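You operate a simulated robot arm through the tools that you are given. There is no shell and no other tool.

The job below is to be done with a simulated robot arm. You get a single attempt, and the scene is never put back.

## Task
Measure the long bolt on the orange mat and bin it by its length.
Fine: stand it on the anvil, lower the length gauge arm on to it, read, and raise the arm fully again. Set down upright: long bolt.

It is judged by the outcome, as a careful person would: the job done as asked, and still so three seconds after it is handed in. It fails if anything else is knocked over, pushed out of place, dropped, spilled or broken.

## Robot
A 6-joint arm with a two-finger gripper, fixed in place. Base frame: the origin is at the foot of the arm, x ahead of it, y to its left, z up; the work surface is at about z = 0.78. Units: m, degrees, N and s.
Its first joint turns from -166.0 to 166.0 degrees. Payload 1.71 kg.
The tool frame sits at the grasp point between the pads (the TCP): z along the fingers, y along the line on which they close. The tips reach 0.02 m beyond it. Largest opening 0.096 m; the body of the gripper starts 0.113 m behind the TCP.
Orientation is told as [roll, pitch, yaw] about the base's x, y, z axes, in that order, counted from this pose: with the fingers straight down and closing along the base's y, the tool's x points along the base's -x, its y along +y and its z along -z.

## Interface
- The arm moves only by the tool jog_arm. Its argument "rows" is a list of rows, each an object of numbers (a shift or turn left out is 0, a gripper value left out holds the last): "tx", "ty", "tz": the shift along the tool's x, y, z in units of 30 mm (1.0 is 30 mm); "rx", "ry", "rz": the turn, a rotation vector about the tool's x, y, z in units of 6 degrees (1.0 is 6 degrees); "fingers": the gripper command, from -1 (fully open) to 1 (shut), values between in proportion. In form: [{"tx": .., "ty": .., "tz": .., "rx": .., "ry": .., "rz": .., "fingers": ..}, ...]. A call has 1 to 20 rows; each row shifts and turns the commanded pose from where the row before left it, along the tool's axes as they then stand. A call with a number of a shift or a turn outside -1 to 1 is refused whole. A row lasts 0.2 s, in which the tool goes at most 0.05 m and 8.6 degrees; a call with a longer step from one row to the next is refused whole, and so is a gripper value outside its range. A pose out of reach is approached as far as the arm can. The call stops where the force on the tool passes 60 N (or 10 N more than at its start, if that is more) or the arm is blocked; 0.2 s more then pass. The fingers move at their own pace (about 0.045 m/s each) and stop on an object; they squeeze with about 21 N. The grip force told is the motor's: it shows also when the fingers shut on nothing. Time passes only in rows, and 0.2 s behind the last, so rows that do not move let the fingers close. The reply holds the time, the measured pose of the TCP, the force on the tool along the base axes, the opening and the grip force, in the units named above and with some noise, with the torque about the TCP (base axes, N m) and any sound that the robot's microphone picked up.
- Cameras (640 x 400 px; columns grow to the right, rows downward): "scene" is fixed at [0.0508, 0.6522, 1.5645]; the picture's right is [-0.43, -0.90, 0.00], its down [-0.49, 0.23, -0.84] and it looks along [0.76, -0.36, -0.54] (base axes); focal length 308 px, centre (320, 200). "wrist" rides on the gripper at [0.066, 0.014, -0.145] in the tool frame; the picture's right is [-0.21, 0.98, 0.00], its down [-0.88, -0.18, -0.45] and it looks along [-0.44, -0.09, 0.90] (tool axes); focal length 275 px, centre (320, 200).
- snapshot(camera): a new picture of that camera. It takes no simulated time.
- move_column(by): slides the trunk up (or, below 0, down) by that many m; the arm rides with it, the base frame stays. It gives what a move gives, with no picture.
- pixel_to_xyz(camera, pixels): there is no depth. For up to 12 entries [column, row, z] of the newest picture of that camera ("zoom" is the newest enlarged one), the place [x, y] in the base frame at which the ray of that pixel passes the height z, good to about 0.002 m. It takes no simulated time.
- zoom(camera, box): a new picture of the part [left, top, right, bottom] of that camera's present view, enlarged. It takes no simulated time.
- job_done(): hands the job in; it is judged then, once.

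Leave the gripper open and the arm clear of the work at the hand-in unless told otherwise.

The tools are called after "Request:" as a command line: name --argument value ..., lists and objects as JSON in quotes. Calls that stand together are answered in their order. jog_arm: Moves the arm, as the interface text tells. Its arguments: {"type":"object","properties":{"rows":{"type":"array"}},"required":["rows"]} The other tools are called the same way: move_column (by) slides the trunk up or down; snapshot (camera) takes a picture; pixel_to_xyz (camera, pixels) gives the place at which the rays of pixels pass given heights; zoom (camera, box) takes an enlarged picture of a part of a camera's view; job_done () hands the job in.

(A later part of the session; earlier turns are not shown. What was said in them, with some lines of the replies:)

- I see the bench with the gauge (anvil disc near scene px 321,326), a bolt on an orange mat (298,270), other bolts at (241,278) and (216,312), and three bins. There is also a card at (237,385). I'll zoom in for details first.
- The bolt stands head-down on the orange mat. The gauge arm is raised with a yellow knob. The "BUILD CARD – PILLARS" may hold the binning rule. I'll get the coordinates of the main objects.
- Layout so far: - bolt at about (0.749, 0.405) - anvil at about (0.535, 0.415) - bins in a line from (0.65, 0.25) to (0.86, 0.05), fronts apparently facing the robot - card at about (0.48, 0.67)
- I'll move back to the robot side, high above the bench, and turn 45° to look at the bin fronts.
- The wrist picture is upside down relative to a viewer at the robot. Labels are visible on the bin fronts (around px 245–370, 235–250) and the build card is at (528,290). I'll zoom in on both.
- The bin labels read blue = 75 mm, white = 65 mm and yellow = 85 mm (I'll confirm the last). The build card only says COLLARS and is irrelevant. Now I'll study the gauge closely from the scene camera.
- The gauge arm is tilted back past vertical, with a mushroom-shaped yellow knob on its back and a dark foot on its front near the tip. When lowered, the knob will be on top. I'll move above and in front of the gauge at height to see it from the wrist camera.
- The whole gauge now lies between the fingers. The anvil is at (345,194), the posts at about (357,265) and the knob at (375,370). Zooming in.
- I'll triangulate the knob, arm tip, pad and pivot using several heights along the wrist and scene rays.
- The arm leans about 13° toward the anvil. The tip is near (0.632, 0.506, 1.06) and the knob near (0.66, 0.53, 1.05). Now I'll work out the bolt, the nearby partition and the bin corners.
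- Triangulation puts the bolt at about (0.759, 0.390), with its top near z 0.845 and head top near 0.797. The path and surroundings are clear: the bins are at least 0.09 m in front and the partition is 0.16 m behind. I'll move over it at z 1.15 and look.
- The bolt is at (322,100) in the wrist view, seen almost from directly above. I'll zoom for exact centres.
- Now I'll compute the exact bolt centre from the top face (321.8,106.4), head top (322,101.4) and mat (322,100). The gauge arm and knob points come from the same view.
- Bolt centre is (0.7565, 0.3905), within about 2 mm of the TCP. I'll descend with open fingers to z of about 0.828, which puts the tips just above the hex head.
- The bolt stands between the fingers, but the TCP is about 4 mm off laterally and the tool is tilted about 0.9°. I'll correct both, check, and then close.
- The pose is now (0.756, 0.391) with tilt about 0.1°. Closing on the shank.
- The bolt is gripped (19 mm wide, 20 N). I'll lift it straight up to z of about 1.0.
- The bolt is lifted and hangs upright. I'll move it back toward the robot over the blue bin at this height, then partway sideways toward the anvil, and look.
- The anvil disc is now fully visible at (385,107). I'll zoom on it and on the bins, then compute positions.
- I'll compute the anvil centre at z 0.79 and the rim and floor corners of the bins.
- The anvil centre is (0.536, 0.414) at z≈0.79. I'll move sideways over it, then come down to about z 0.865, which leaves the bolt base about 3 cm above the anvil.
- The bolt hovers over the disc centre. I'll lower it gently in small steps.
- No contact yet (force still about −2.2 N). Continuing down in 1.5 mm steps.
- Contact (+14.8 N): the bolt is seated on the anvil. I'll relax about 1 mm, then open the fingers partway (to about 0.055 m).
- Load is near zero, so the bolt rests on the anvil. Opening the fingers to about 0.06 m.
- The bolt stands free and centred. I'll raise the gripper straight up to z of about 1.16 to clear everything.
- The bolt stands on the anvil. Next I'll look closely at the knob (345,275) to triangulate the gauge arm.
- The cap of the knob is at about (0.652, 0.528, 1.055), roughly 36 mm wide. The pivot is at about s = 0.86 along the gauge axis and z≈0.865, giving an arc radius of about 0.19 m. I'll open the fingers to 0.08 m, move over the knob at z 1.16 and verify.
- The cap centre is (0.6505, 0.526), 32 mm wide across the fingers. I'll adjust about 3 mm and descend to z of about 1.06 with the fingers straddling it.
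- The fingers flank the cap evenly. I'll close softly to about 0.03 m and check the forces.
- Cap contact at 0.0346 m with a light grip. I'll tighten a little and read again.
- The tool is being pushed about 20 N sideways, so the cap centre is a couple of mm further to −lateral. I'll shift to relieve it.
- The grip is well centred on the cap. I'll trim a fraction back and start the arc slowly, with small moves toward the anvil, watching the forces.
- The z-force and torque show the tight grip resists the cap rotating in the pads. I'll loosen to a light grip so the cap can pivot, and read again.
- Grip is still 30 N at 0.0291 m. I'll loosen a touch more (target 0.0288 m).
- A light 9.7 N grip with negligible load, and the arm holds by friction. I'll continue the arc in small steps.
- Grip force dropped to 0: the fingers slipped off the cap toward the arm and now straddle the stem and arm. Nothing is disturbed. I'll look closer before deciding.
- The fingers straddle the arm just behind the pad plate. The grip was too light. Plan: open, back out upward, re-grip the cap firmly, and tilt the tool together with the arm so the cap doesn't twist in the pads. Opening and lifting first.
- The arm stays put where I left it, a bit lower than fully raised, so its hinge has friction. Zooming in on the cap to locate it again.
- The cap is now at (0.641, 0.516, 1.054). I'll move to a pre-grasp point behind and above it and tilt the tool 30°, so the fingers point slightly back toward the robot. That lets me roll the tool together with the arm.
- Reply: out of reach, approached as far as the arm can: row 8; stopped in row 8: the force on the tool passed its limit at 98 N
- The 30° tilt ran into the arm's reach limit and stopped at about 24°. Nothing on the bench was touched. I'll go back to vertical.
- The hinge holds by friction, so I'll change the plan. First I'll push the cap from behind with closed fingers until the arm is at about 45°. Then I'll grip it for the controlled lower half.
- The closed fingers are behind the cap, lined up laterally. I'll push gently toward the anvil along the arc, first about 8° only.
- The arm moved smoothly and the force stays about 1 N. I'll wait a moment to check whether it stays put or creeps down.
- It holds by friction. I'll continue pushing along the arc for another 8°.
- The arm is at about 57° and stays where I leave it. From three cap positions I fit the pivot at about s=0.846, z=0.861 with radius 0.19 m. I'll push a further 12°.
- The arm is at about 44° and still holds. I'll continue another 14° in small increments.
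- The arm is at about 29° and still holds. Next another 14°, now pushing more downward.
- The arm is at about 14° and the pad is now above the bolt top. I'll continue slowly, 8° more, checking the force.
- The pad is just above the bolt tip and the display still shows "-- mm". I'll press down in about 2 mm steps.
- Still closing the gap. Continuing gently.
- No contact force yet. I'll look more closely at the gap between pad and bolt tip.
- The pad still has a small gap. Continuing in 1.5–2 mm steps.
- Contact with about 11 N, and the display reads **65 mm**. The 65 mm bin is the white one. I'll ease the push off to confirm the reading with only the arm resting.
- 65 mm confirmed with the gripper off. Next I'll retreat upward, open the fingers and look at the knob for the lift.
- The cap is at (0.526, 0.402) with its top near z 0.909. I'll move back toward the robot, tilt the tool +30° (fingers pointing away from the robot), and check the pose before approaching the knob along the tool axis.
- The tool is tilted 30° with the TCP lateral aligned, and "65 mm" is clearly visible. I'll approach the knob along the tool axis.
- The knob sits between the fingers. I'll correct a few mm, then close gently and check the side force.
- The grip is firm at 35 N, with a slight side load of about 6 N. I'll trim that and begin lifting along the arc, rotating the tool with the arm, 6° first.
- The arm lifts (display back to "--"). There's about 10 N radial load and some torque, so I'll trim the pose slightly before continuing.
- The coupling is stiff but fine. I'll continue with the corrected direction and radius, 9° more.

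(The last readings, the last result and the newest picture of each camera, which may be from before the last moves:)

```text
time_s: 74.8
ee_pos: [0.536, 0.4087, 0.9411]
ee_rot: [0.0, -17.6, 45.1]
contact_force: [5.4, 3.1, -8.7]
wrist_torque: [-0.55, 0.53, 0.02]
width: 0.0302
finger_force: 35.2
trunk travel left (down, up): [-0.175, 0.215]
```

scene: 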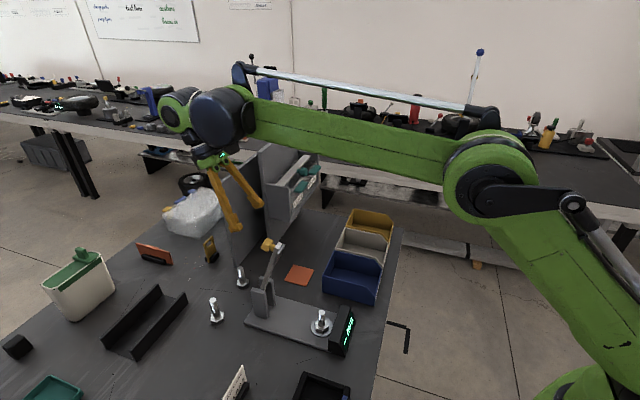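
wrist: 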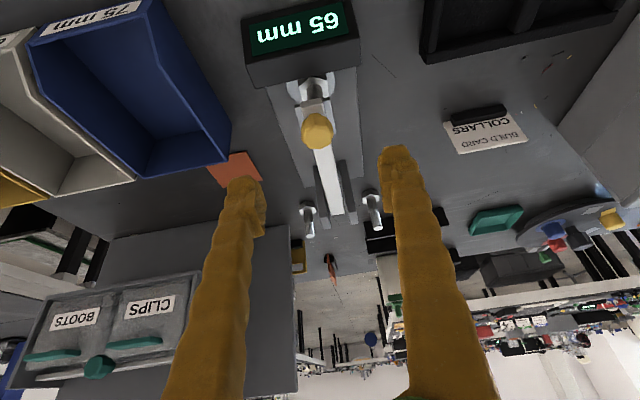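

Small residual forces again (radial −9 N). I'll trim and continue another 9°.

Request:
jog_arm --rows '[{"tx": -0.13, "tz": -0.102, "ry": 0.29}, {"tx": -0.111, "tz": -0.12, "ry": 0.25}, {"tx": -0.111, "tz": -0.12, "ry": 0.25}, {"tx": -0.111, "tz": -0.12, "ry": 0.25}, {"tx": -0.111, "tz": -0.12, "ry": 0.25}, {"tx": -0.111, "tz": -0.12, "ry": 0.25}, {}]'

Request:
zoom --camera "scene" --box '[250, 230, 370, 350]'

```text
time_s: 76.3
ee_pos: [0.5472, 0.4199, 0.9674]
ee_rot: [0.0, -8.4, 45.1]
contact_force: [-14.3, -3.8, 0.4]
wrist_torque: [-0.76, 0.69, -0.03]
width: 0.0298
finger_force: 35.1
trunk travel left (down, up): [-0.175, 0.215]
```

```text
3.33 times, centred on (310, 290) of scene
```

zoom: 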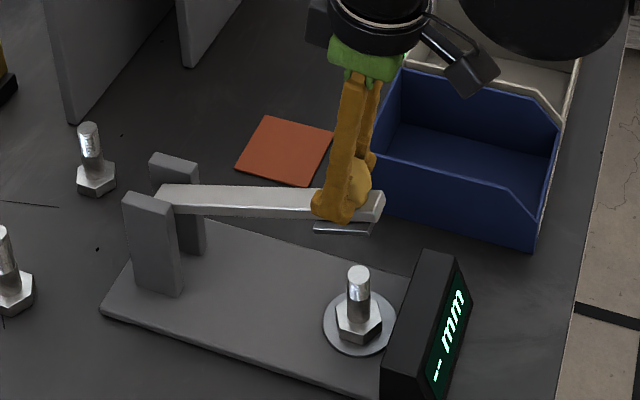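

The bolt is undisturbed on the anvil and the arm is at about 24°. I'll trim again and continue 9°.

Request:
jog_arm --rows '[{"tx": -0.084, "tz": -0.144, "ry": 0.3, "ty": 0.022}, {"tx": -0.109, "tz": -0.1215, "ry": 0.255}, {"tx": -0.109, "tz": -0.1215, "ry": 0.255}, {"tx": -0.109, "tz": -0.1215, "ry": 0.255}, {"tx": -0.109, "tz": -0.1215, "ry": 0.255}, {"tx": -0.109, "tz": -0.1215, "ry": 0.255}, {}]'

```text
time_s: 78.0
ee_pos: [0.5583, 0.4321, 0.9922]
ee_rot: [0.0, 1.1, 45.1]
contact_force: [2.4, -1.4, 1.4]
wrist_torque: [0.21, -0.14, 0.02]
width: 0.0298
finger_force: 34.6
trunk travel left (down, up): [-0.175, 0.215]
```

Very low forces now. Same increments for another 9°.

Request:
jog_arm --rows '[{"tx": -0.109, "tz": -0.1215, "ry": 0.25}, {"tx": -0.109, "tz": -0.1215, "ry": 0.253}, {"tx": -0.109, "tz": -0.1215, "ry": 0.253}, {"tx": -0.109, "tz": -0.1215, "ry": 0.253}, {"tx": -0.109, "tz": -0.1215, "ry": 0.253}, {"tx": -0.109, "tz": -0.1215, "ry": 0.253}, {}]'

Request:
zoom --camera "scene" --box '[250, 220, 370, 340]'

```text
time_s: 79.5
ee_pos: [0.5732, 0.4453, 1.0123]
ee_rot: [0.0, 10.2, 45.0]
contact_force: [-5.2, -6.2, 16.3]
wrist_torque: [0.5, -0.5, 0.0]
width: 0.0302
finger_force: 35.0
trunk travel left (down, up): [-0.175, 0.215]
```

```text
3.33 times, centred on (310, 280) of scene
```

zoom: 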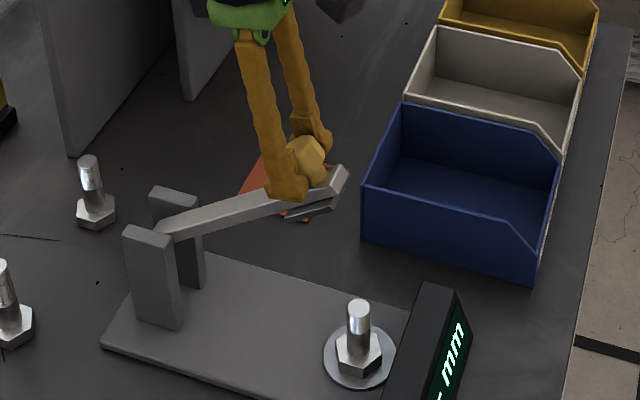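

The arm is at about 43° and friction holds it there. I'll release the knob, back off along the tool axis, and return to vertical.

Request:
jog_arm --rows '[{"tx": 0.03, "tz": -0.03}, {"fingers": -0.5}, {}, {}, {}, {}, {"tz": -0.5}, {"tz": -0.8}, {"tz": -0.8}, {"tz": -0.8}, {"tz": -0.6}, {"ry": -0.85}, {"ry": -0.85}, {}]'

Request:
snapshot --camera "scene"

Request:
snapshot --camera "wrist"

```text
time_s: 82.5
ee_pos: [0.5866, 0.4593, 1.1153]
ee_rot: [0.0, -0.2, 45.1]
contact_force: [0.6, -0.4, 0.6]
wrist_torque: [0.03, -0.01, 0.02]
width: 0.0716
finger_force: 0.0
trunk travel left (down, up): [-0.175, 0.215]
```

```text
taken
```

scene: 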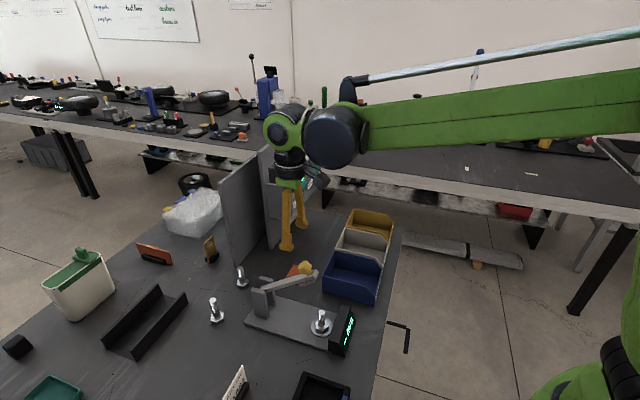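

```text
taken
```

wrist: 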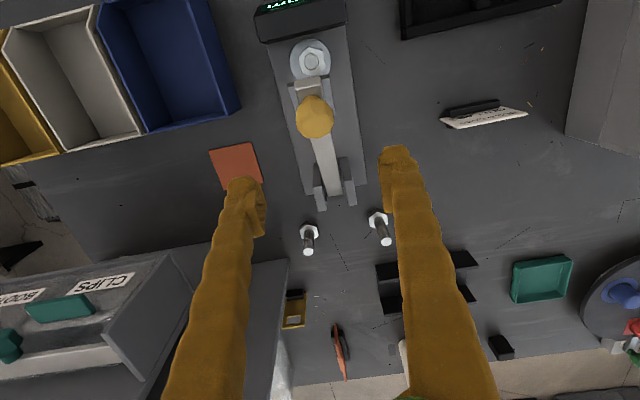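

The arm stays at about 40°. I'll close the fingers, move in front of the arm tip (robot side) and descend there, well above the bolt.

Request:
jog_arm --rows '[{"tx": 0.6, "ty": 0.04, "fingers": 1}, {"tx": 0.8}, {"tx": 0.8}, {"tx": 0.62}, {}, {"tz": 0.6}, {"tz": 0.9}, {"tz": 0.9}, {"tz": 0.9}, {"tz": 0.7}, {}, {}]'

Request:
zoom --camera "scene" --box '[250, 220, 370, 340]'

Request:
zoom --camera "wrist" --box '[200, 60, 440, 300]'

```text
time_s: 85.2
ee_pos: [0.5247, 0.4011, 0.9942]
ee_rot: [0.1, -0.2, 45.2]
contact_force: [0.2, -0.3, -0.6]
wrist_torque: [0.0, 0.0, 0.0]
width: 0.0
finger_force: 20.7
trunk travel left (down, up): [-0.175, 0.215]
```

```text
3.33 times, centred on (310, 280) of scene
```

zoom: 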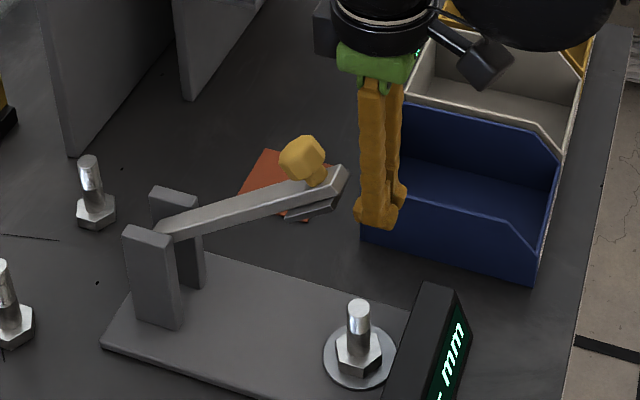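

```text
1.67 times, centred on (320, 180) of wrist
```

zoom: 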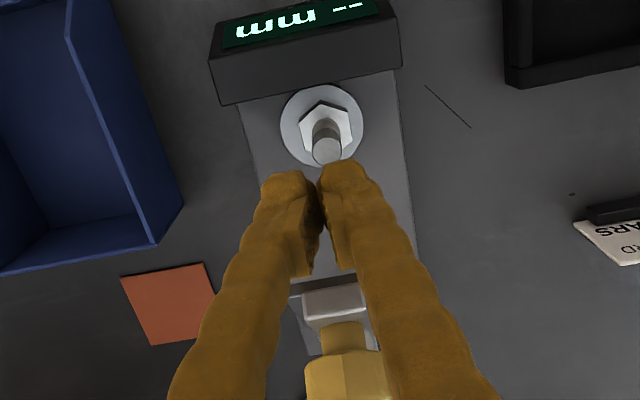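

The fingers are in front of the arm tip, aligned with it and clear of the bolt. I'll move in to contact and push up and away along the arc, about 10° first.

Request:
jog_arm --rows '[{"tx": -0.3}, {"tx": -0.35}, {"tx": -0.2, "tz": -0.22}, {"tx": -0.2, "tz": -0.22}, {"tx": -0.22, "tz": -0.2}, {"tx": -0.22, "tz": -0.2}, {}]'

Request:
zoom --camera "scene" --box '[250, 210, 370, 330]'

```text
time_s: 86.8
ee_pos: [0.5568, 0.4319, 1.0212]
ee_rot: [0.1, -0.1, 45.2]
contact_force: [0.1, 0.2, -0.1]
wrist_torque: [-0.01, -0.03, 0.0]
width: 0.0
finger_force: 29.5
trunk travel left (down, up): [-0.175, 0.215]
```

```text
3.33 times, centred on (310, 270) of scene
```

zoom: 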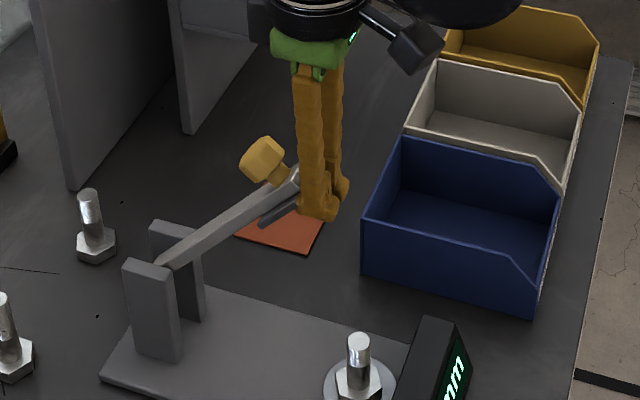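

The arm is rising (about 52°). Continuing the push.

Request:
jog_arm --rows '[{"tx": -0.237, "tz": -0.182}, {"tx": -0.237, "tz": -0.182}, {"tx": -0.252, "tz": -0.16}, {"tx": -0.252, "tz": -0.16}, {"tx": -0.265, "tz": -0.138}, {"tx": -0.265, "tz": -0.138}, {}]'

Request:
zoom --camera "scene" --box '[230, 210, 330, 310]'

```text
time_s: 88.3
ee_pos: [0.5889, 0.4649, 1.0492]
ee_rot: [-0.1, -0.2, 45.0]
contact_force: [-0.3, -0.4, -0.3]
wrist_torque: [0.02, 0.01, -0.01]
width: 0.0
finger_force: 29.2
trunk travel left (down, up): [-0.175, 0.215]
```

```text
4.00 times, centred on (280, 260) of scene
```

zoom: 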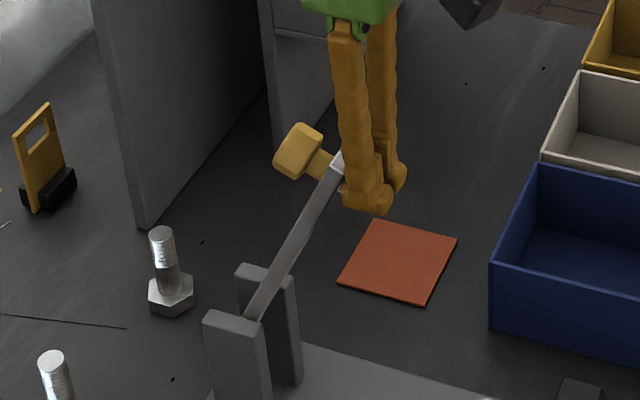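

About 65° now. Continuing toward the raised stop.

Request:
jog_arm --rows '[{"tx": -0.275, "tz": -0.113}, {"tx": -0.275, "tz": -0.113}, {"tx": -0.2, "tz": -0.06}, {}]'

Request:
zoom --camera "scene" --box '[245, 225, 295, 275]'

```text
time_s: 89.3
ee_pos: [0.6058, 0.4815, 1.0568]
ee_rot: [0.1, -0.1, 45.2]
contact_force: [0.5, -0.2, -0.7]
wrist_torque: [0.0, -0.01, 0.01]
width: 0.0
finger_force: 29.7
trunk travel left (down, up): [-0.175, 0.215]
```

```text
8.00 times, centred on (270, 250) of scene
```

zoom: 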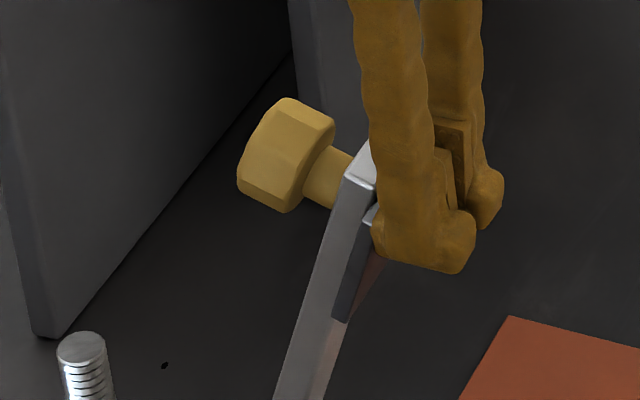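

Compared with the start picture (cap left edge at 207 versus 237 now), about 12 mm remain. I'll push on slowly until the stop resists.

Request:
jog_arm --rows '[{"tx": -0.12, "tz": -0.03}, {"tx": -0.12, "tz": -0.03}, {"tx": -0.1, "tz": -0.02}, {}]'

Request:
zoom --camera "scene" --box '[245, 225, 295, 275]'

```text
time_s: 90.3
ee_pos: [0.6115, 0.4877, 1.0599]
ee_rot: [0.0, -0.1, 45.1]
contact_force: [0.6, 0.2, 0.1]
wrist_torque: [0.05, 0.02, -0.03]
width: 0.0001
finger_force: 29.7
trunk travel left (down, up): [-0.175, 0.215]
```

```text
8.00 times, centred on (270, 250) of scene
```

zoom: 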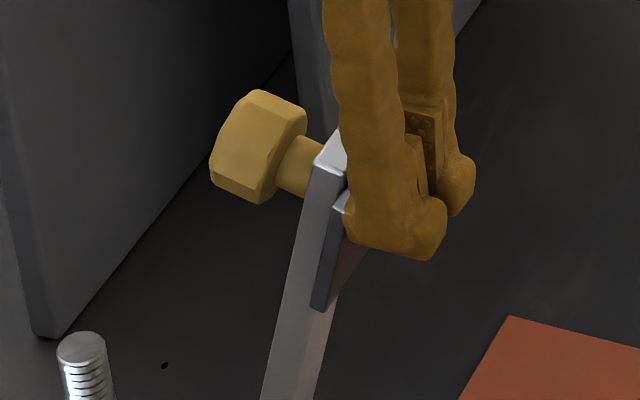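

Nearly the original pose (210 versus 207). A few more 1.5–2 mm pushes until the stop is felt.

Request:
jog_arm --rows '[{"tx": -0.06}, {"tx": -0.06}, {}]'

Request:
zoom --camera "scene" --box '[245, 225, 295, 275]'

```text
time_s: 91.2
ee_pos: [0.6145, 0.4885, 1.0602]
ee_rot: [0.0, -0.2, 45.1]
contact_force: [-15.9, -14.6, -4.6]
wrist_torque: [-0.2, 0.19, -0.02]
width: 0.0062
finger_force: 29.6
trunk travel left (down, up): [-0.175, 0.215]
```

```text
8.00 times, centred on (270, 250) of scene
```

zoom: 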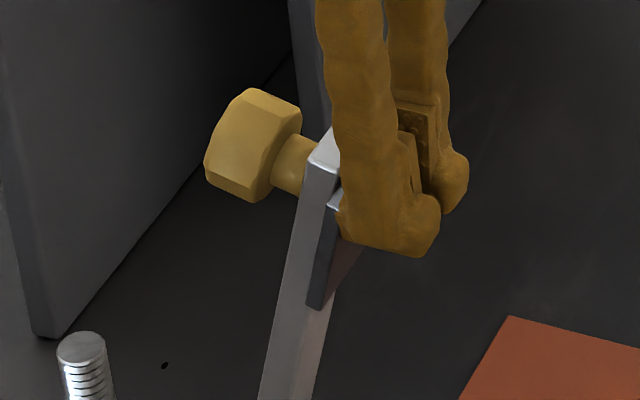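

Stop reached (about 22 N resistance) and the cap edge at 204 matches the initial fully raised pose. I'll back off toward the robot and up, then check that everything is in place.

Request:
jog_arm --rows '[{"tx": 0.3}, {"tx": 0.7}, {"tx": 0.8}, {"tx": 0.8}, {"tx": 0.3, "tz": -0.3}, {"tz": -0.7}, {"tz": -0.7}, {"tz": -0.7}, {"tz": -0.6}, {}, {}]'

Request:
zoom --camera "scene" --box '[245, 225, 295, 275]'

Request:
zoom --camera "scene" --box '[230, 210, 390, 360]'

Request:
snapshot --camera "wrist"

```text
time_s: 93.5
ee_pos: [0.5524, 0.428, 1.1484]
ee_rot: [0.0, 0.0, 45.1]
contact_force: [0.4, 0.2, -0.4]
wrist_torque: [0.03, -0.03, -0.03]
width: 0.0
finger_force: 29.8
trunk travel left (down, up): [-0.175, 0.215]
```

```text
8.00 times, centred on (270, 250) of scene
```

zoom: 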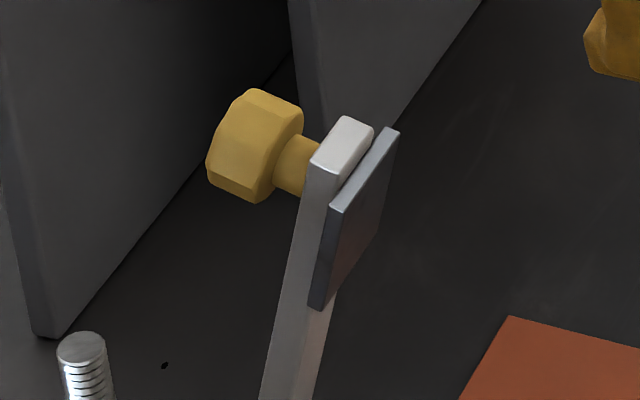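

```text
2.67 times, centred on (310, 285) of scene
```

zoom: 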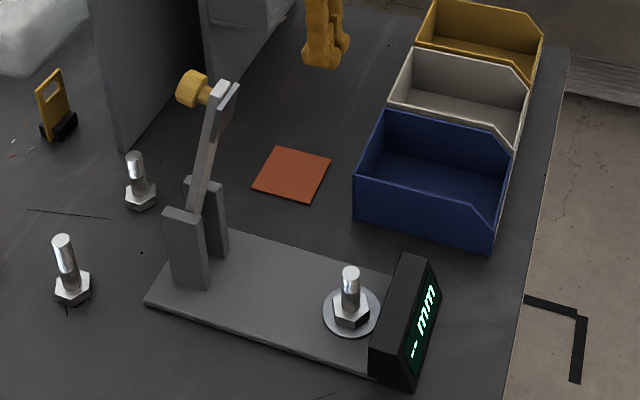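

```text
taken
```

wrist: 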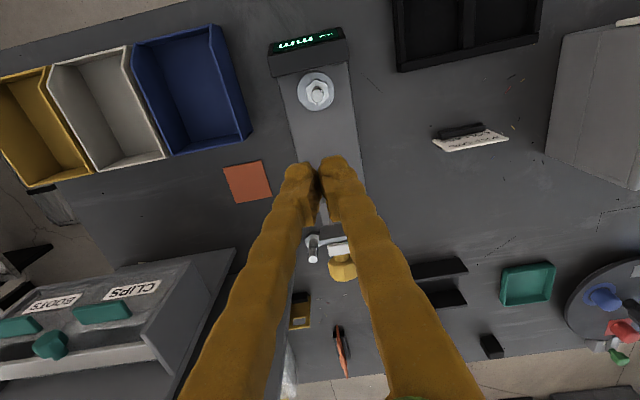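

The gauge arm is back exactly as at the start, and the bolt still stands on the anvil. I'll locate the bolt precisely again for pickup.

Request:
zoom --camera "wrist" --box '[276, 52, 356, 132]'

```text
5.00 times, centred on (316, 92) of wrist
```

zoom: 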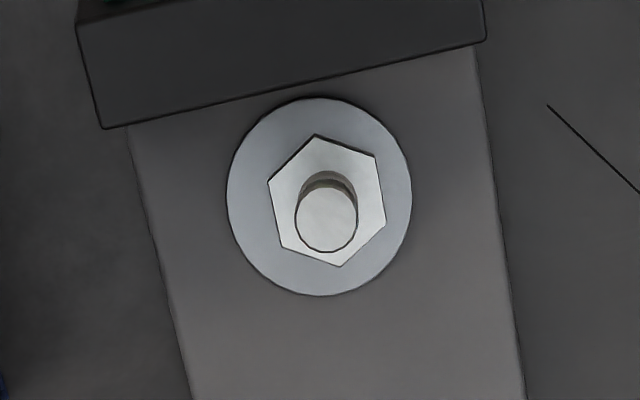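

Request:
pixel_to_xyz --camera "wrist" --pixels '[[317.2, 96.2, 0.857], [317.4, 92.2, 0.808], [315.8, 91.2, 0.793]]'

```text
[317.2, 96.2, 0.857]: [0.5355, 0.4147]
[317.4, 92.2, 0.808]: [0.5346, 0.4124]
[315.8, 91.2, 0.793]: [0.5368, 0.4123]
```

The bolt is at (0.535, 0.4135). I'll open the fingers to 0.072 m, align above it and descend to the same grip height as before (z≈0.841).

Request:
jog_arm --rows '[{"tx": 0.4, "ty": 0.057, "fingers": -0.5}, {"tx": 0.333}, {}, {"tz": 0.6}, {"tz": 0.9}, {"tz": 0.9}, {"tz": 0.9}, {"tz": 0.9}, {"tz": 0.9}, {"tz": 0.9}, {"tz": 0.9}, {"tz": 0.9}, {"tz": 0.9}, {"tz": 0.7}, {"tz": 0.5}, {"tz": 0.3}, {}, {}]'

Request:
zoom --camera "wrist" --box '[200, 60, 440, 260]'

Request:
zoom --camera "scene" --box '[290, 270, 370, 350]'

```text
time_s: 97.3
ee_pos: [0.536, 0.415, 0.844]
ee_rot: [0.1, -0.1, 45.2]
contact_force: [-0.3, -0.6, -0.4]
wrist_torque: [0.0, -0.01, 0.02]
width: 0.0722
finger_force: 0.0
trunk travel left (down, up): [-0.175, 0.215]
```

```text
2.00 times, centred on (320, 160) of wrist
```

zoom: 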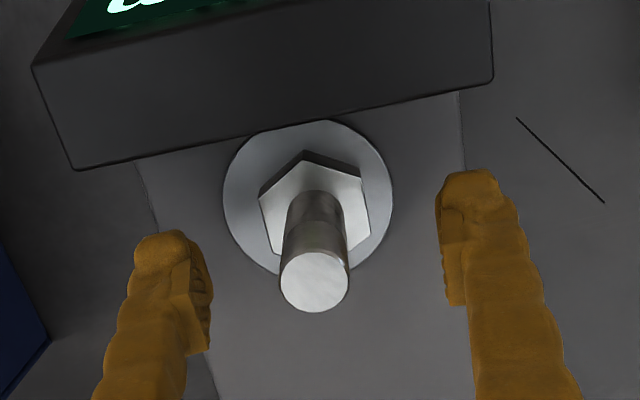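

```text
5.00 times, centred on (330, 310) of scene
```

zoom: 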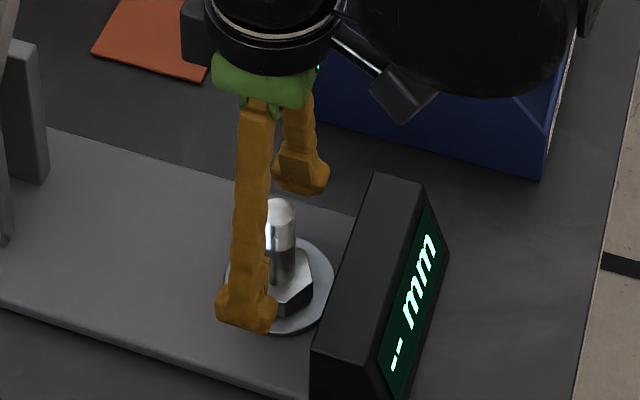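

The bolt is well centred. Closing the grip.

Request:
jog_arm --rows '[{"tz": 0.05, "fingers": 1}, {}, {}, {}, {}, {}, {}]'

```text
time_s: 99.0
ee_pos: [0.5354, 0.4141, 0.8426]
ee_rot: [0.1, -0.1, 45.1]
contact_force: [0.4, 0.1, 0.4]
wrist_torque: [0.03, -0.02, -0.02]
width: 0.0189
finger_force: 20.7
trunk travel left (down, up): [-0.175, 0.215]
```

Gripped (20.7 N). I'll lift straight up to z of about 1.0.

Request:
jog_arm --rows '[{"tz": -0.2}, {"tz": -0.5}, {"tz": -0.8}, {"tz": -0.8}, {"tz": -0.8}, {"tz": -0.8}, {"tz": -0.8}, {"tz": -0.55}, {}]'

Request:
snapshot --camera "wrist"

```text
time_s: 101.0
ee_pos: [0.5354, 0.4152, 1.0024]
ee_rot: [0.1, -0.1, 45.2]
contact_force: [0.6, 0.0, -3.2]
wrist_torque: [0.02, -0.02, -0.02]
width: 0.019
finger_force: 21.3
trunk travel left (down, up): [-0.175, 0.215]
```

```text
taken
```

wrist: 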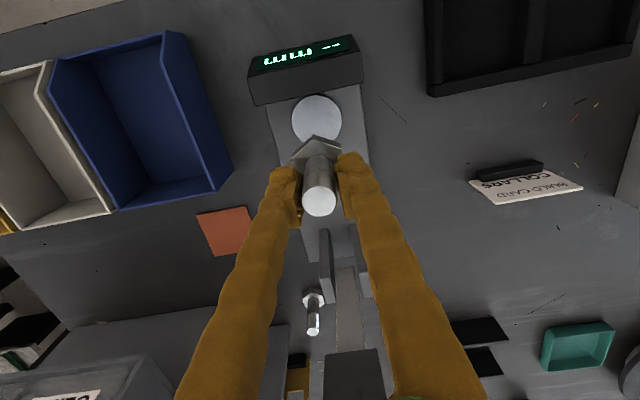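

The bolt is held upright. I'll carry it sideways over the blue bin to above the white 65 mm bin, with the base about 0.11 m above the rims.

Request:
jog_arm --rows '[{"ty": -0.4}, {"ty": -0.7, "tx": 0.15}, {"ty": -0.8, "tx": 0.15}, {"ty": -0.8, "tx": 0.15}, {"ty": -0.8, "tx": 0.15}, {"ty": -0.8, "tx": 0.15}, {"ty": -0.8, "tx": 0.15}, {"ty": -0.8, "tx": 0.15}, {"ty": -0.8, "tx": 0.15}, {"ty": -0.8, "tx": 0.13}, {"ty": -0.8}, {"ty": -0.8}, {"ty": -0.8}, {"ty": -0.7}, {"ty": -0.5}, {}, {}]'

Request:
snapshot --camera "wrist"

Request:
snapshot --camera "scene"

```text
time_s: 104.5
ee_pos: [0.7446, 0.1521, 0.9997]
ee_rot: [0.1, -0.1, 45.1]
contact_force: [0.5, -0.8, -2.0]
wrist_torque: [-0.01, 0.0, -0.01]
width: 0.0189
finger_force: 21.4
trunk travel left (down, up): [-0.175, 0.215]
```

```text
taken
```

wrist: 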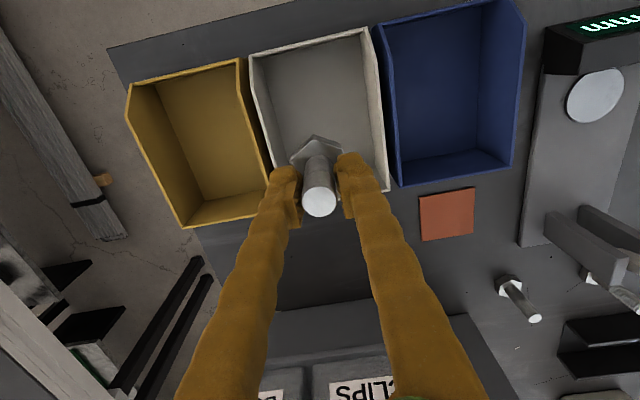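

```text
taken
```

scene: 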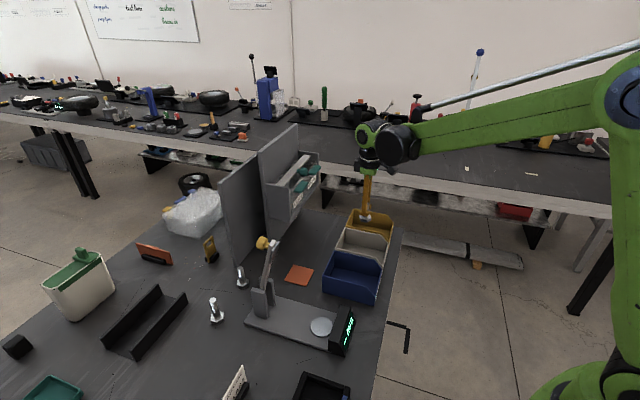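

The white bin is below. I'll check its rim and floor corners to place the bolt at the middle.

Request:
zoom --camera "wrist" --box '[230, 10, 410, 210]'

Request:
pixel_to_xyz --camera "wrist" --pixels '[[250, 55, 0.82], [366, 30, 0.82], [387, 188, 0.84], [265, 55, 0.785], [354, 42, 0.785], [372, 162, 0.785]]'

```text
2.00 times, centred on (320, 110) of wrist
```

zoom: 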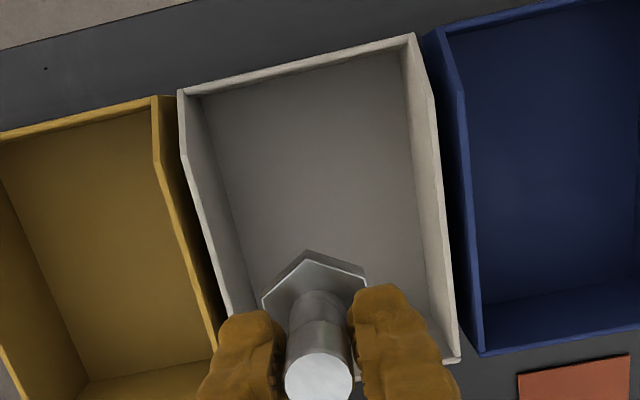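

```text
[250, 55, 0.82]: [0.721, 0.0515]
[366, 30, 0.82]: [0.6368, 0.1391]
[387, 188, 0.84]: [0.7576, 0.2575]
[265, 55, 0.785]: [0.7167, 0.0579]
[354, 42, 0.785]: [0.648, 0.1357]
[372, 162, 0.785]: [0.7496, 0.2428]
```

Bin interior: lateral from −0.36 to −0.466, s from 0.55 to 0.70. I'll shift 6 mm to centre the bolt and go down to z of about 0.85, leaving the base about 1.5 cm above the floor.

Request:
jog_arm --rows '[{"ty": 0.2}, {}, {"tz": 0.5}, {"tz": 0.8}, {"tz": 0.8}, {"tz": 0.8}, {"tz": 0.8}, {"tz": 0.6}, {"tz": 0.4}, {"tz": 0.25}, {}, {}]'

Request:
snapshot --camera "wrist"

Request:
zoom --camera "scene" --box '[320, 190, 420, 290]'

```text
time_s: 107.2
ee_pos: [0.74, 0.155, 0.8528]
ee_rot: [0.0, -0.1, 45.0]
contact_force: [-0.3, -0.4, -2.0]
wrist_torque: [0.02, 0.04, 0.01]
width: 0.019
finger_force: 21.4
trunk travel left (down, up): [-0.175, 0.215]
```

```text
taken
```

wrist: 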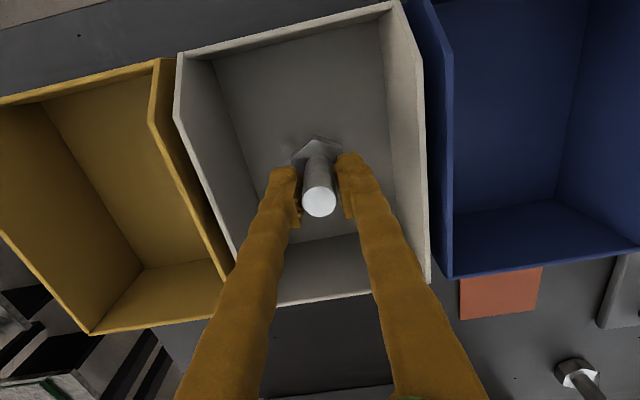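

```text
4.00 times, centred on (370, 240) of scene
```

zoom: 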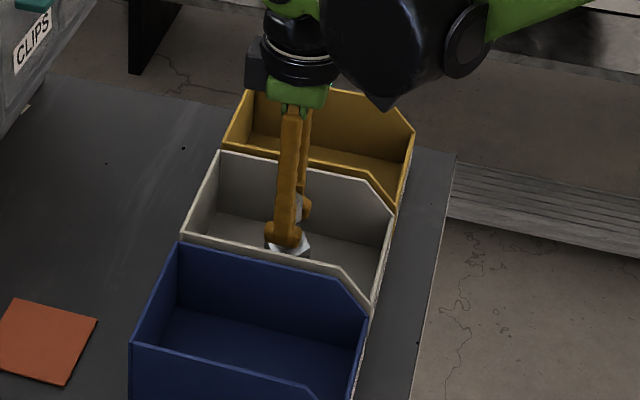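

The bolt is inside the white bin, clear of the walls. Lowering gently toward the floor.

Request:
jog_arm --rows '[{"tz": 0.15}, {"tz": 0.15}, {"tz": 0.12}, {}]'

```text
time_s: 108.2
ee_pos: [0.7404, 0.1545, 0.839]
ee_rot: [-0.1, -0.1, 45.2]
contact_force: [0.1, -0.1, -1.8]
wrist_torque: [-0.01, -0.02, 0.0]
width: 0.019
finger_force: 21.7
trunk travel left (down, up): [-0.175, 0.215]
```

Request:
jog_arm --rows '[{"tz": 0.05}, {"tz": 0.05}, {}]'

```text
time_s: 109.0
ee_pos: [0.7397, 0.1551, 0.8363]
ee_rot: [0.0, -0.2, 45.1]
contact_force: [-0.2, -0.8, -2.3]
wrist_torque: [0.0, -0.03, 0.01]
width: 0.0192
finger_force: 21.2
trunk travel left (down, up): [-0.175, 0.215]
```

No contact yet (−2.3 N is the bolt's weight). Continuing in 1.5 mm steps.

Request:
jog_arm --rows '[{"tz": 0.05}, {"tz": 0.05}, {}]'

```text
time_s: 109.8
ee_pos: [0.7396, 0.1557, 0.8314]
ee_rot: [0.0, 0.0, 45.1]
contact_force: [0.4, 0.2, -2.1]
wrist_torque: [-0.03, -0.01, -0.03]
width: 0.0191
finger_force: 20.9
trunk travel left (down, up): [-0.175, 0.215]
```

Request:
jog_arm --rows '[{"tz": 0.05}, {}]'

```text
time_s: 110.3
ee_pos: [0.7406, 0.1556, 0.8313]
ee_rot: [0.0, -0.1, 45.1]
contact_force: [-0.2, 0.3, -1.3]
wrist_torque: [-0.03, 0.0, 0.0]
width: 0.0188
finger_force: 21.0
trunk travel left (down, up): [-0.175, 0.215]
```

Request:
jog_arm --rows '[{"tz": 0.04}, {}]'

```text
time_s: 111.0
ee_pos: [0.7396, 0.1546, 0.8298]
ee_rot: [-0.1, -0.2, 45.1]
contact_force: [-0.4, -0.7, -2.0]
wrist_torque: [0.0, -0.02, 0.0]
width: 0.019
finger_force: 20.5
trunk travel left (down, up): [-0.175, 0.215]
```

Request:
jog_arm --rows '[{"tz": 0.05}, {}]'

Request:
zoom --camera "scene" --box '[370, 225, 410, 265]'

```text
time_s: 111.5
ee_pos: [0.7398, 0.1553, 0.8298]
ee_rot: [-0.1, 0.0, 45.1]
contact_force: [4.7, 0.9, 8.5]
wrist_torque: [0.02, -0.1, 0.01]
width: 0.0188
finger_force: 21.0
trunk travel left (down, up): [-0.175, 0.215]
```

```text
10.00 times, centred on (390, 245) of scene
```

zoom: 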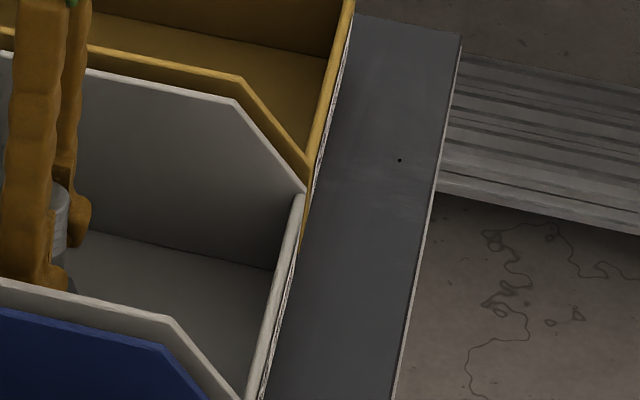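

Contact with the bin floor (+8.5 N). I'll relax slightly, then open the fingers only to about 0.045 m to stay clear of the bin walls.

Request:
jog_arm --rows '[{"tz": -0.025}, {}]'

```text
time_s: 112.2
ee_pos: [0.7392, 0.1551, 0.83]
ee_rot: [0.1, -0.2, 45.0]
contact_force: [0.4, 1.2, -1.6]
wrist_torque: [0.01, -0.01, -0.02]
width: 0.0192
finger_force: 20.5
trunk travel left (down, up): [-0.175, 0.215]
```

Request:
jog_arm --rows '[{"tz": 0.012}, {"fingers": 0.4}, {"fingers": 0.05}, {}, {}, {}]'

Request:
snapshot --camera "wrist"

```text
time_s: 113.5
ee_pos: [0.7398, 0.1557, 0.8286]
ee_rot: [0.0, -0.1, 45.0]
contact_force: [-0.1, 0.0, -1.0]
wrist_torque: [0.0, -0.02, 0.02]
width: 0.0455
finger_force: 0.1
trunk travel left (down, up): [-0.175, 0.215]
```

```text
taken
```

wrist: 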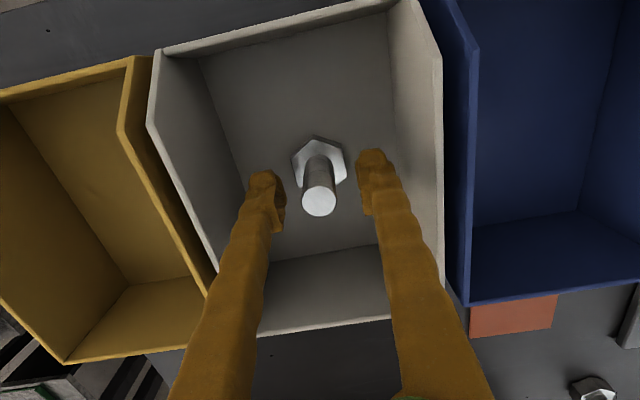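

The bolt stands upright and free in the white bin, with both fingers clear. I'll raise the gripper straight up without changing the opening.

Request:
jog_arm --rows '[{"tz": -0.2}, {"tz": -0.4}, {"tz": -0.7}, {"tz": -0.9}, {"tz": -0.9}, {"tz": -0.9}, {"tz": -0.9}, {"tz": -0.9}, {"tz": -0.9}, {"tz": -0.9}, {"tz": -0.9}, {"tz": -0.9}, {"tz": -0.5}, {}]'

Request:
snapshot --camera "wrist"

Request:
zoom --camera "scene" --box '[220, 200, 420, 360]'

```text
time_s: 116.5
ee_pos: [0.7397, 0.1538, 1.127]
ee_rot: [-0.1, -0.1, 45.1]
contact_force: [-0.2, 0.7, -0.5]
wrist_torque: [-0.04, 0.0, 0.01]
width: 0.0457
finger_force: 0.0
trunk travel left (down, up): [-0.175, 0.215]
```

```text
taken
```

wrist: 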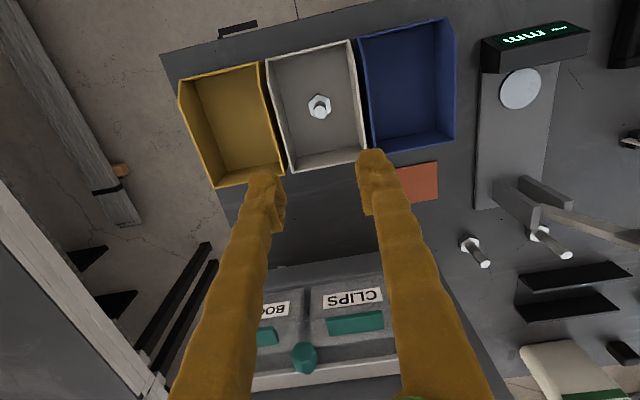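

```text
2.50 times, centred on (320, 280) of scene
```

zoom: 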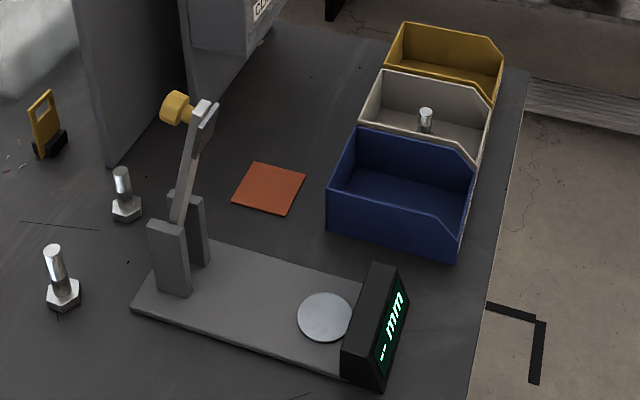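

The bolt is upright in the white 65 mm bin and the gauge arm is fully raised. The other bolts, mat and bins are unmoved. I'll open fully and retreat up and toward the robot, clear of the work.

Request:
jog_arm --rows '[{"tx": 0.5, "tz": -0.3, "fingers": -1}, {"tx": 0.9, "tz": -0.3}, {"tx": 0.9, "tz": -0.3}, {"tx": 0.9, "tz": -0.3}, {"tx": 0.9, "tz": -0.3}, {"tx": 0.9}, {"tx": 0.9}, {"tx": 0.9}, {"tx": 0.9}, {"tx": 0.5}, {}, {}, {}, {}, {}]'

Request:
snapshot --camera "wrist"

Request:
snapshot --camera "scene"

Request:
zoom --camera "wrist" --box '[220, 160, 420, 320]'

```text
time_s: 119.8
ee_pos: [0.5653, -0.0184, 1.1703]
ee_rot: [0.0, -0.1, 45.1]
contact_force: [0.3, 0.0, 0.4]
wrist_torque: [-0.06, 0.02, 0.01]
width: 0.0961
finger_force: 0.1
trunk travel left (down, up): [-0.175, 0.215]
```

```text
taken
```

wrist: 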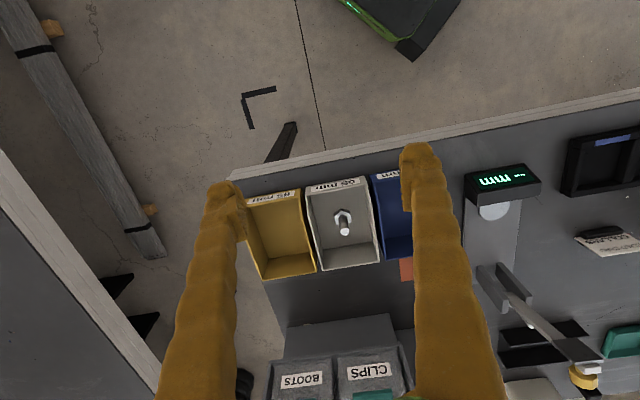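

```text
taken
```

scene: 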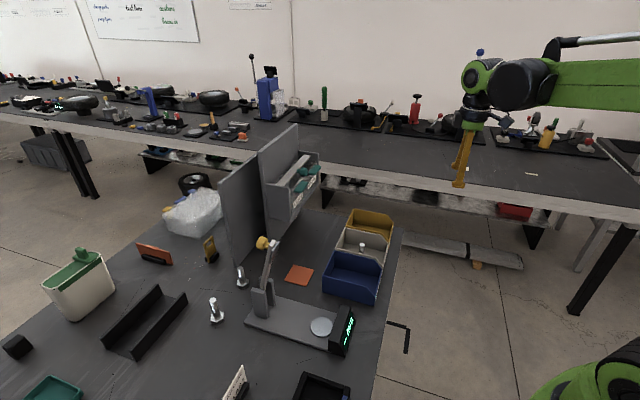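

```text
2.50 times, centred on (320, 240) of wrist
```

zoom: 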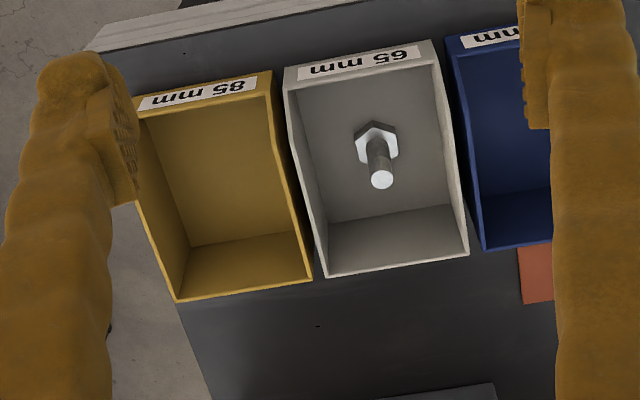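

The labels are confirmed: yellow 85 mm, white 65 mm, blue 75 mm. The measured bolt (65 mm) stands upright in the white 65 mm bin and the gauge arm is fully raised. The gripper is open and clear, and nothing else was disturbed. Handing in.

Request:
job_done

```text
The job is handed in.
```

The bolt measured 65 mm on the gauge and now stands upright in the white 65 mm bin. The reading held at 65 mm after I took the gripper off the gauge arm.

- **Gauge:** its arm is raised fully against its stop again, in the same position as at the start.
- **Surroundings:** the final pictures show the other two bolts, the mat and the bins where they were.
- **Robot:** the gripper is open and the arm is clear of the bench.

Two things went wrong along the way, neither of which moved anything on the bench:

- **Knob slip:** my first, light grip on the gauge knob slipped off. I lowered the arm by pushing the knob instead.
- **Reach limit:** one tilt of the tool ran past the robot's reach, and that move stopped itself at 98 N.
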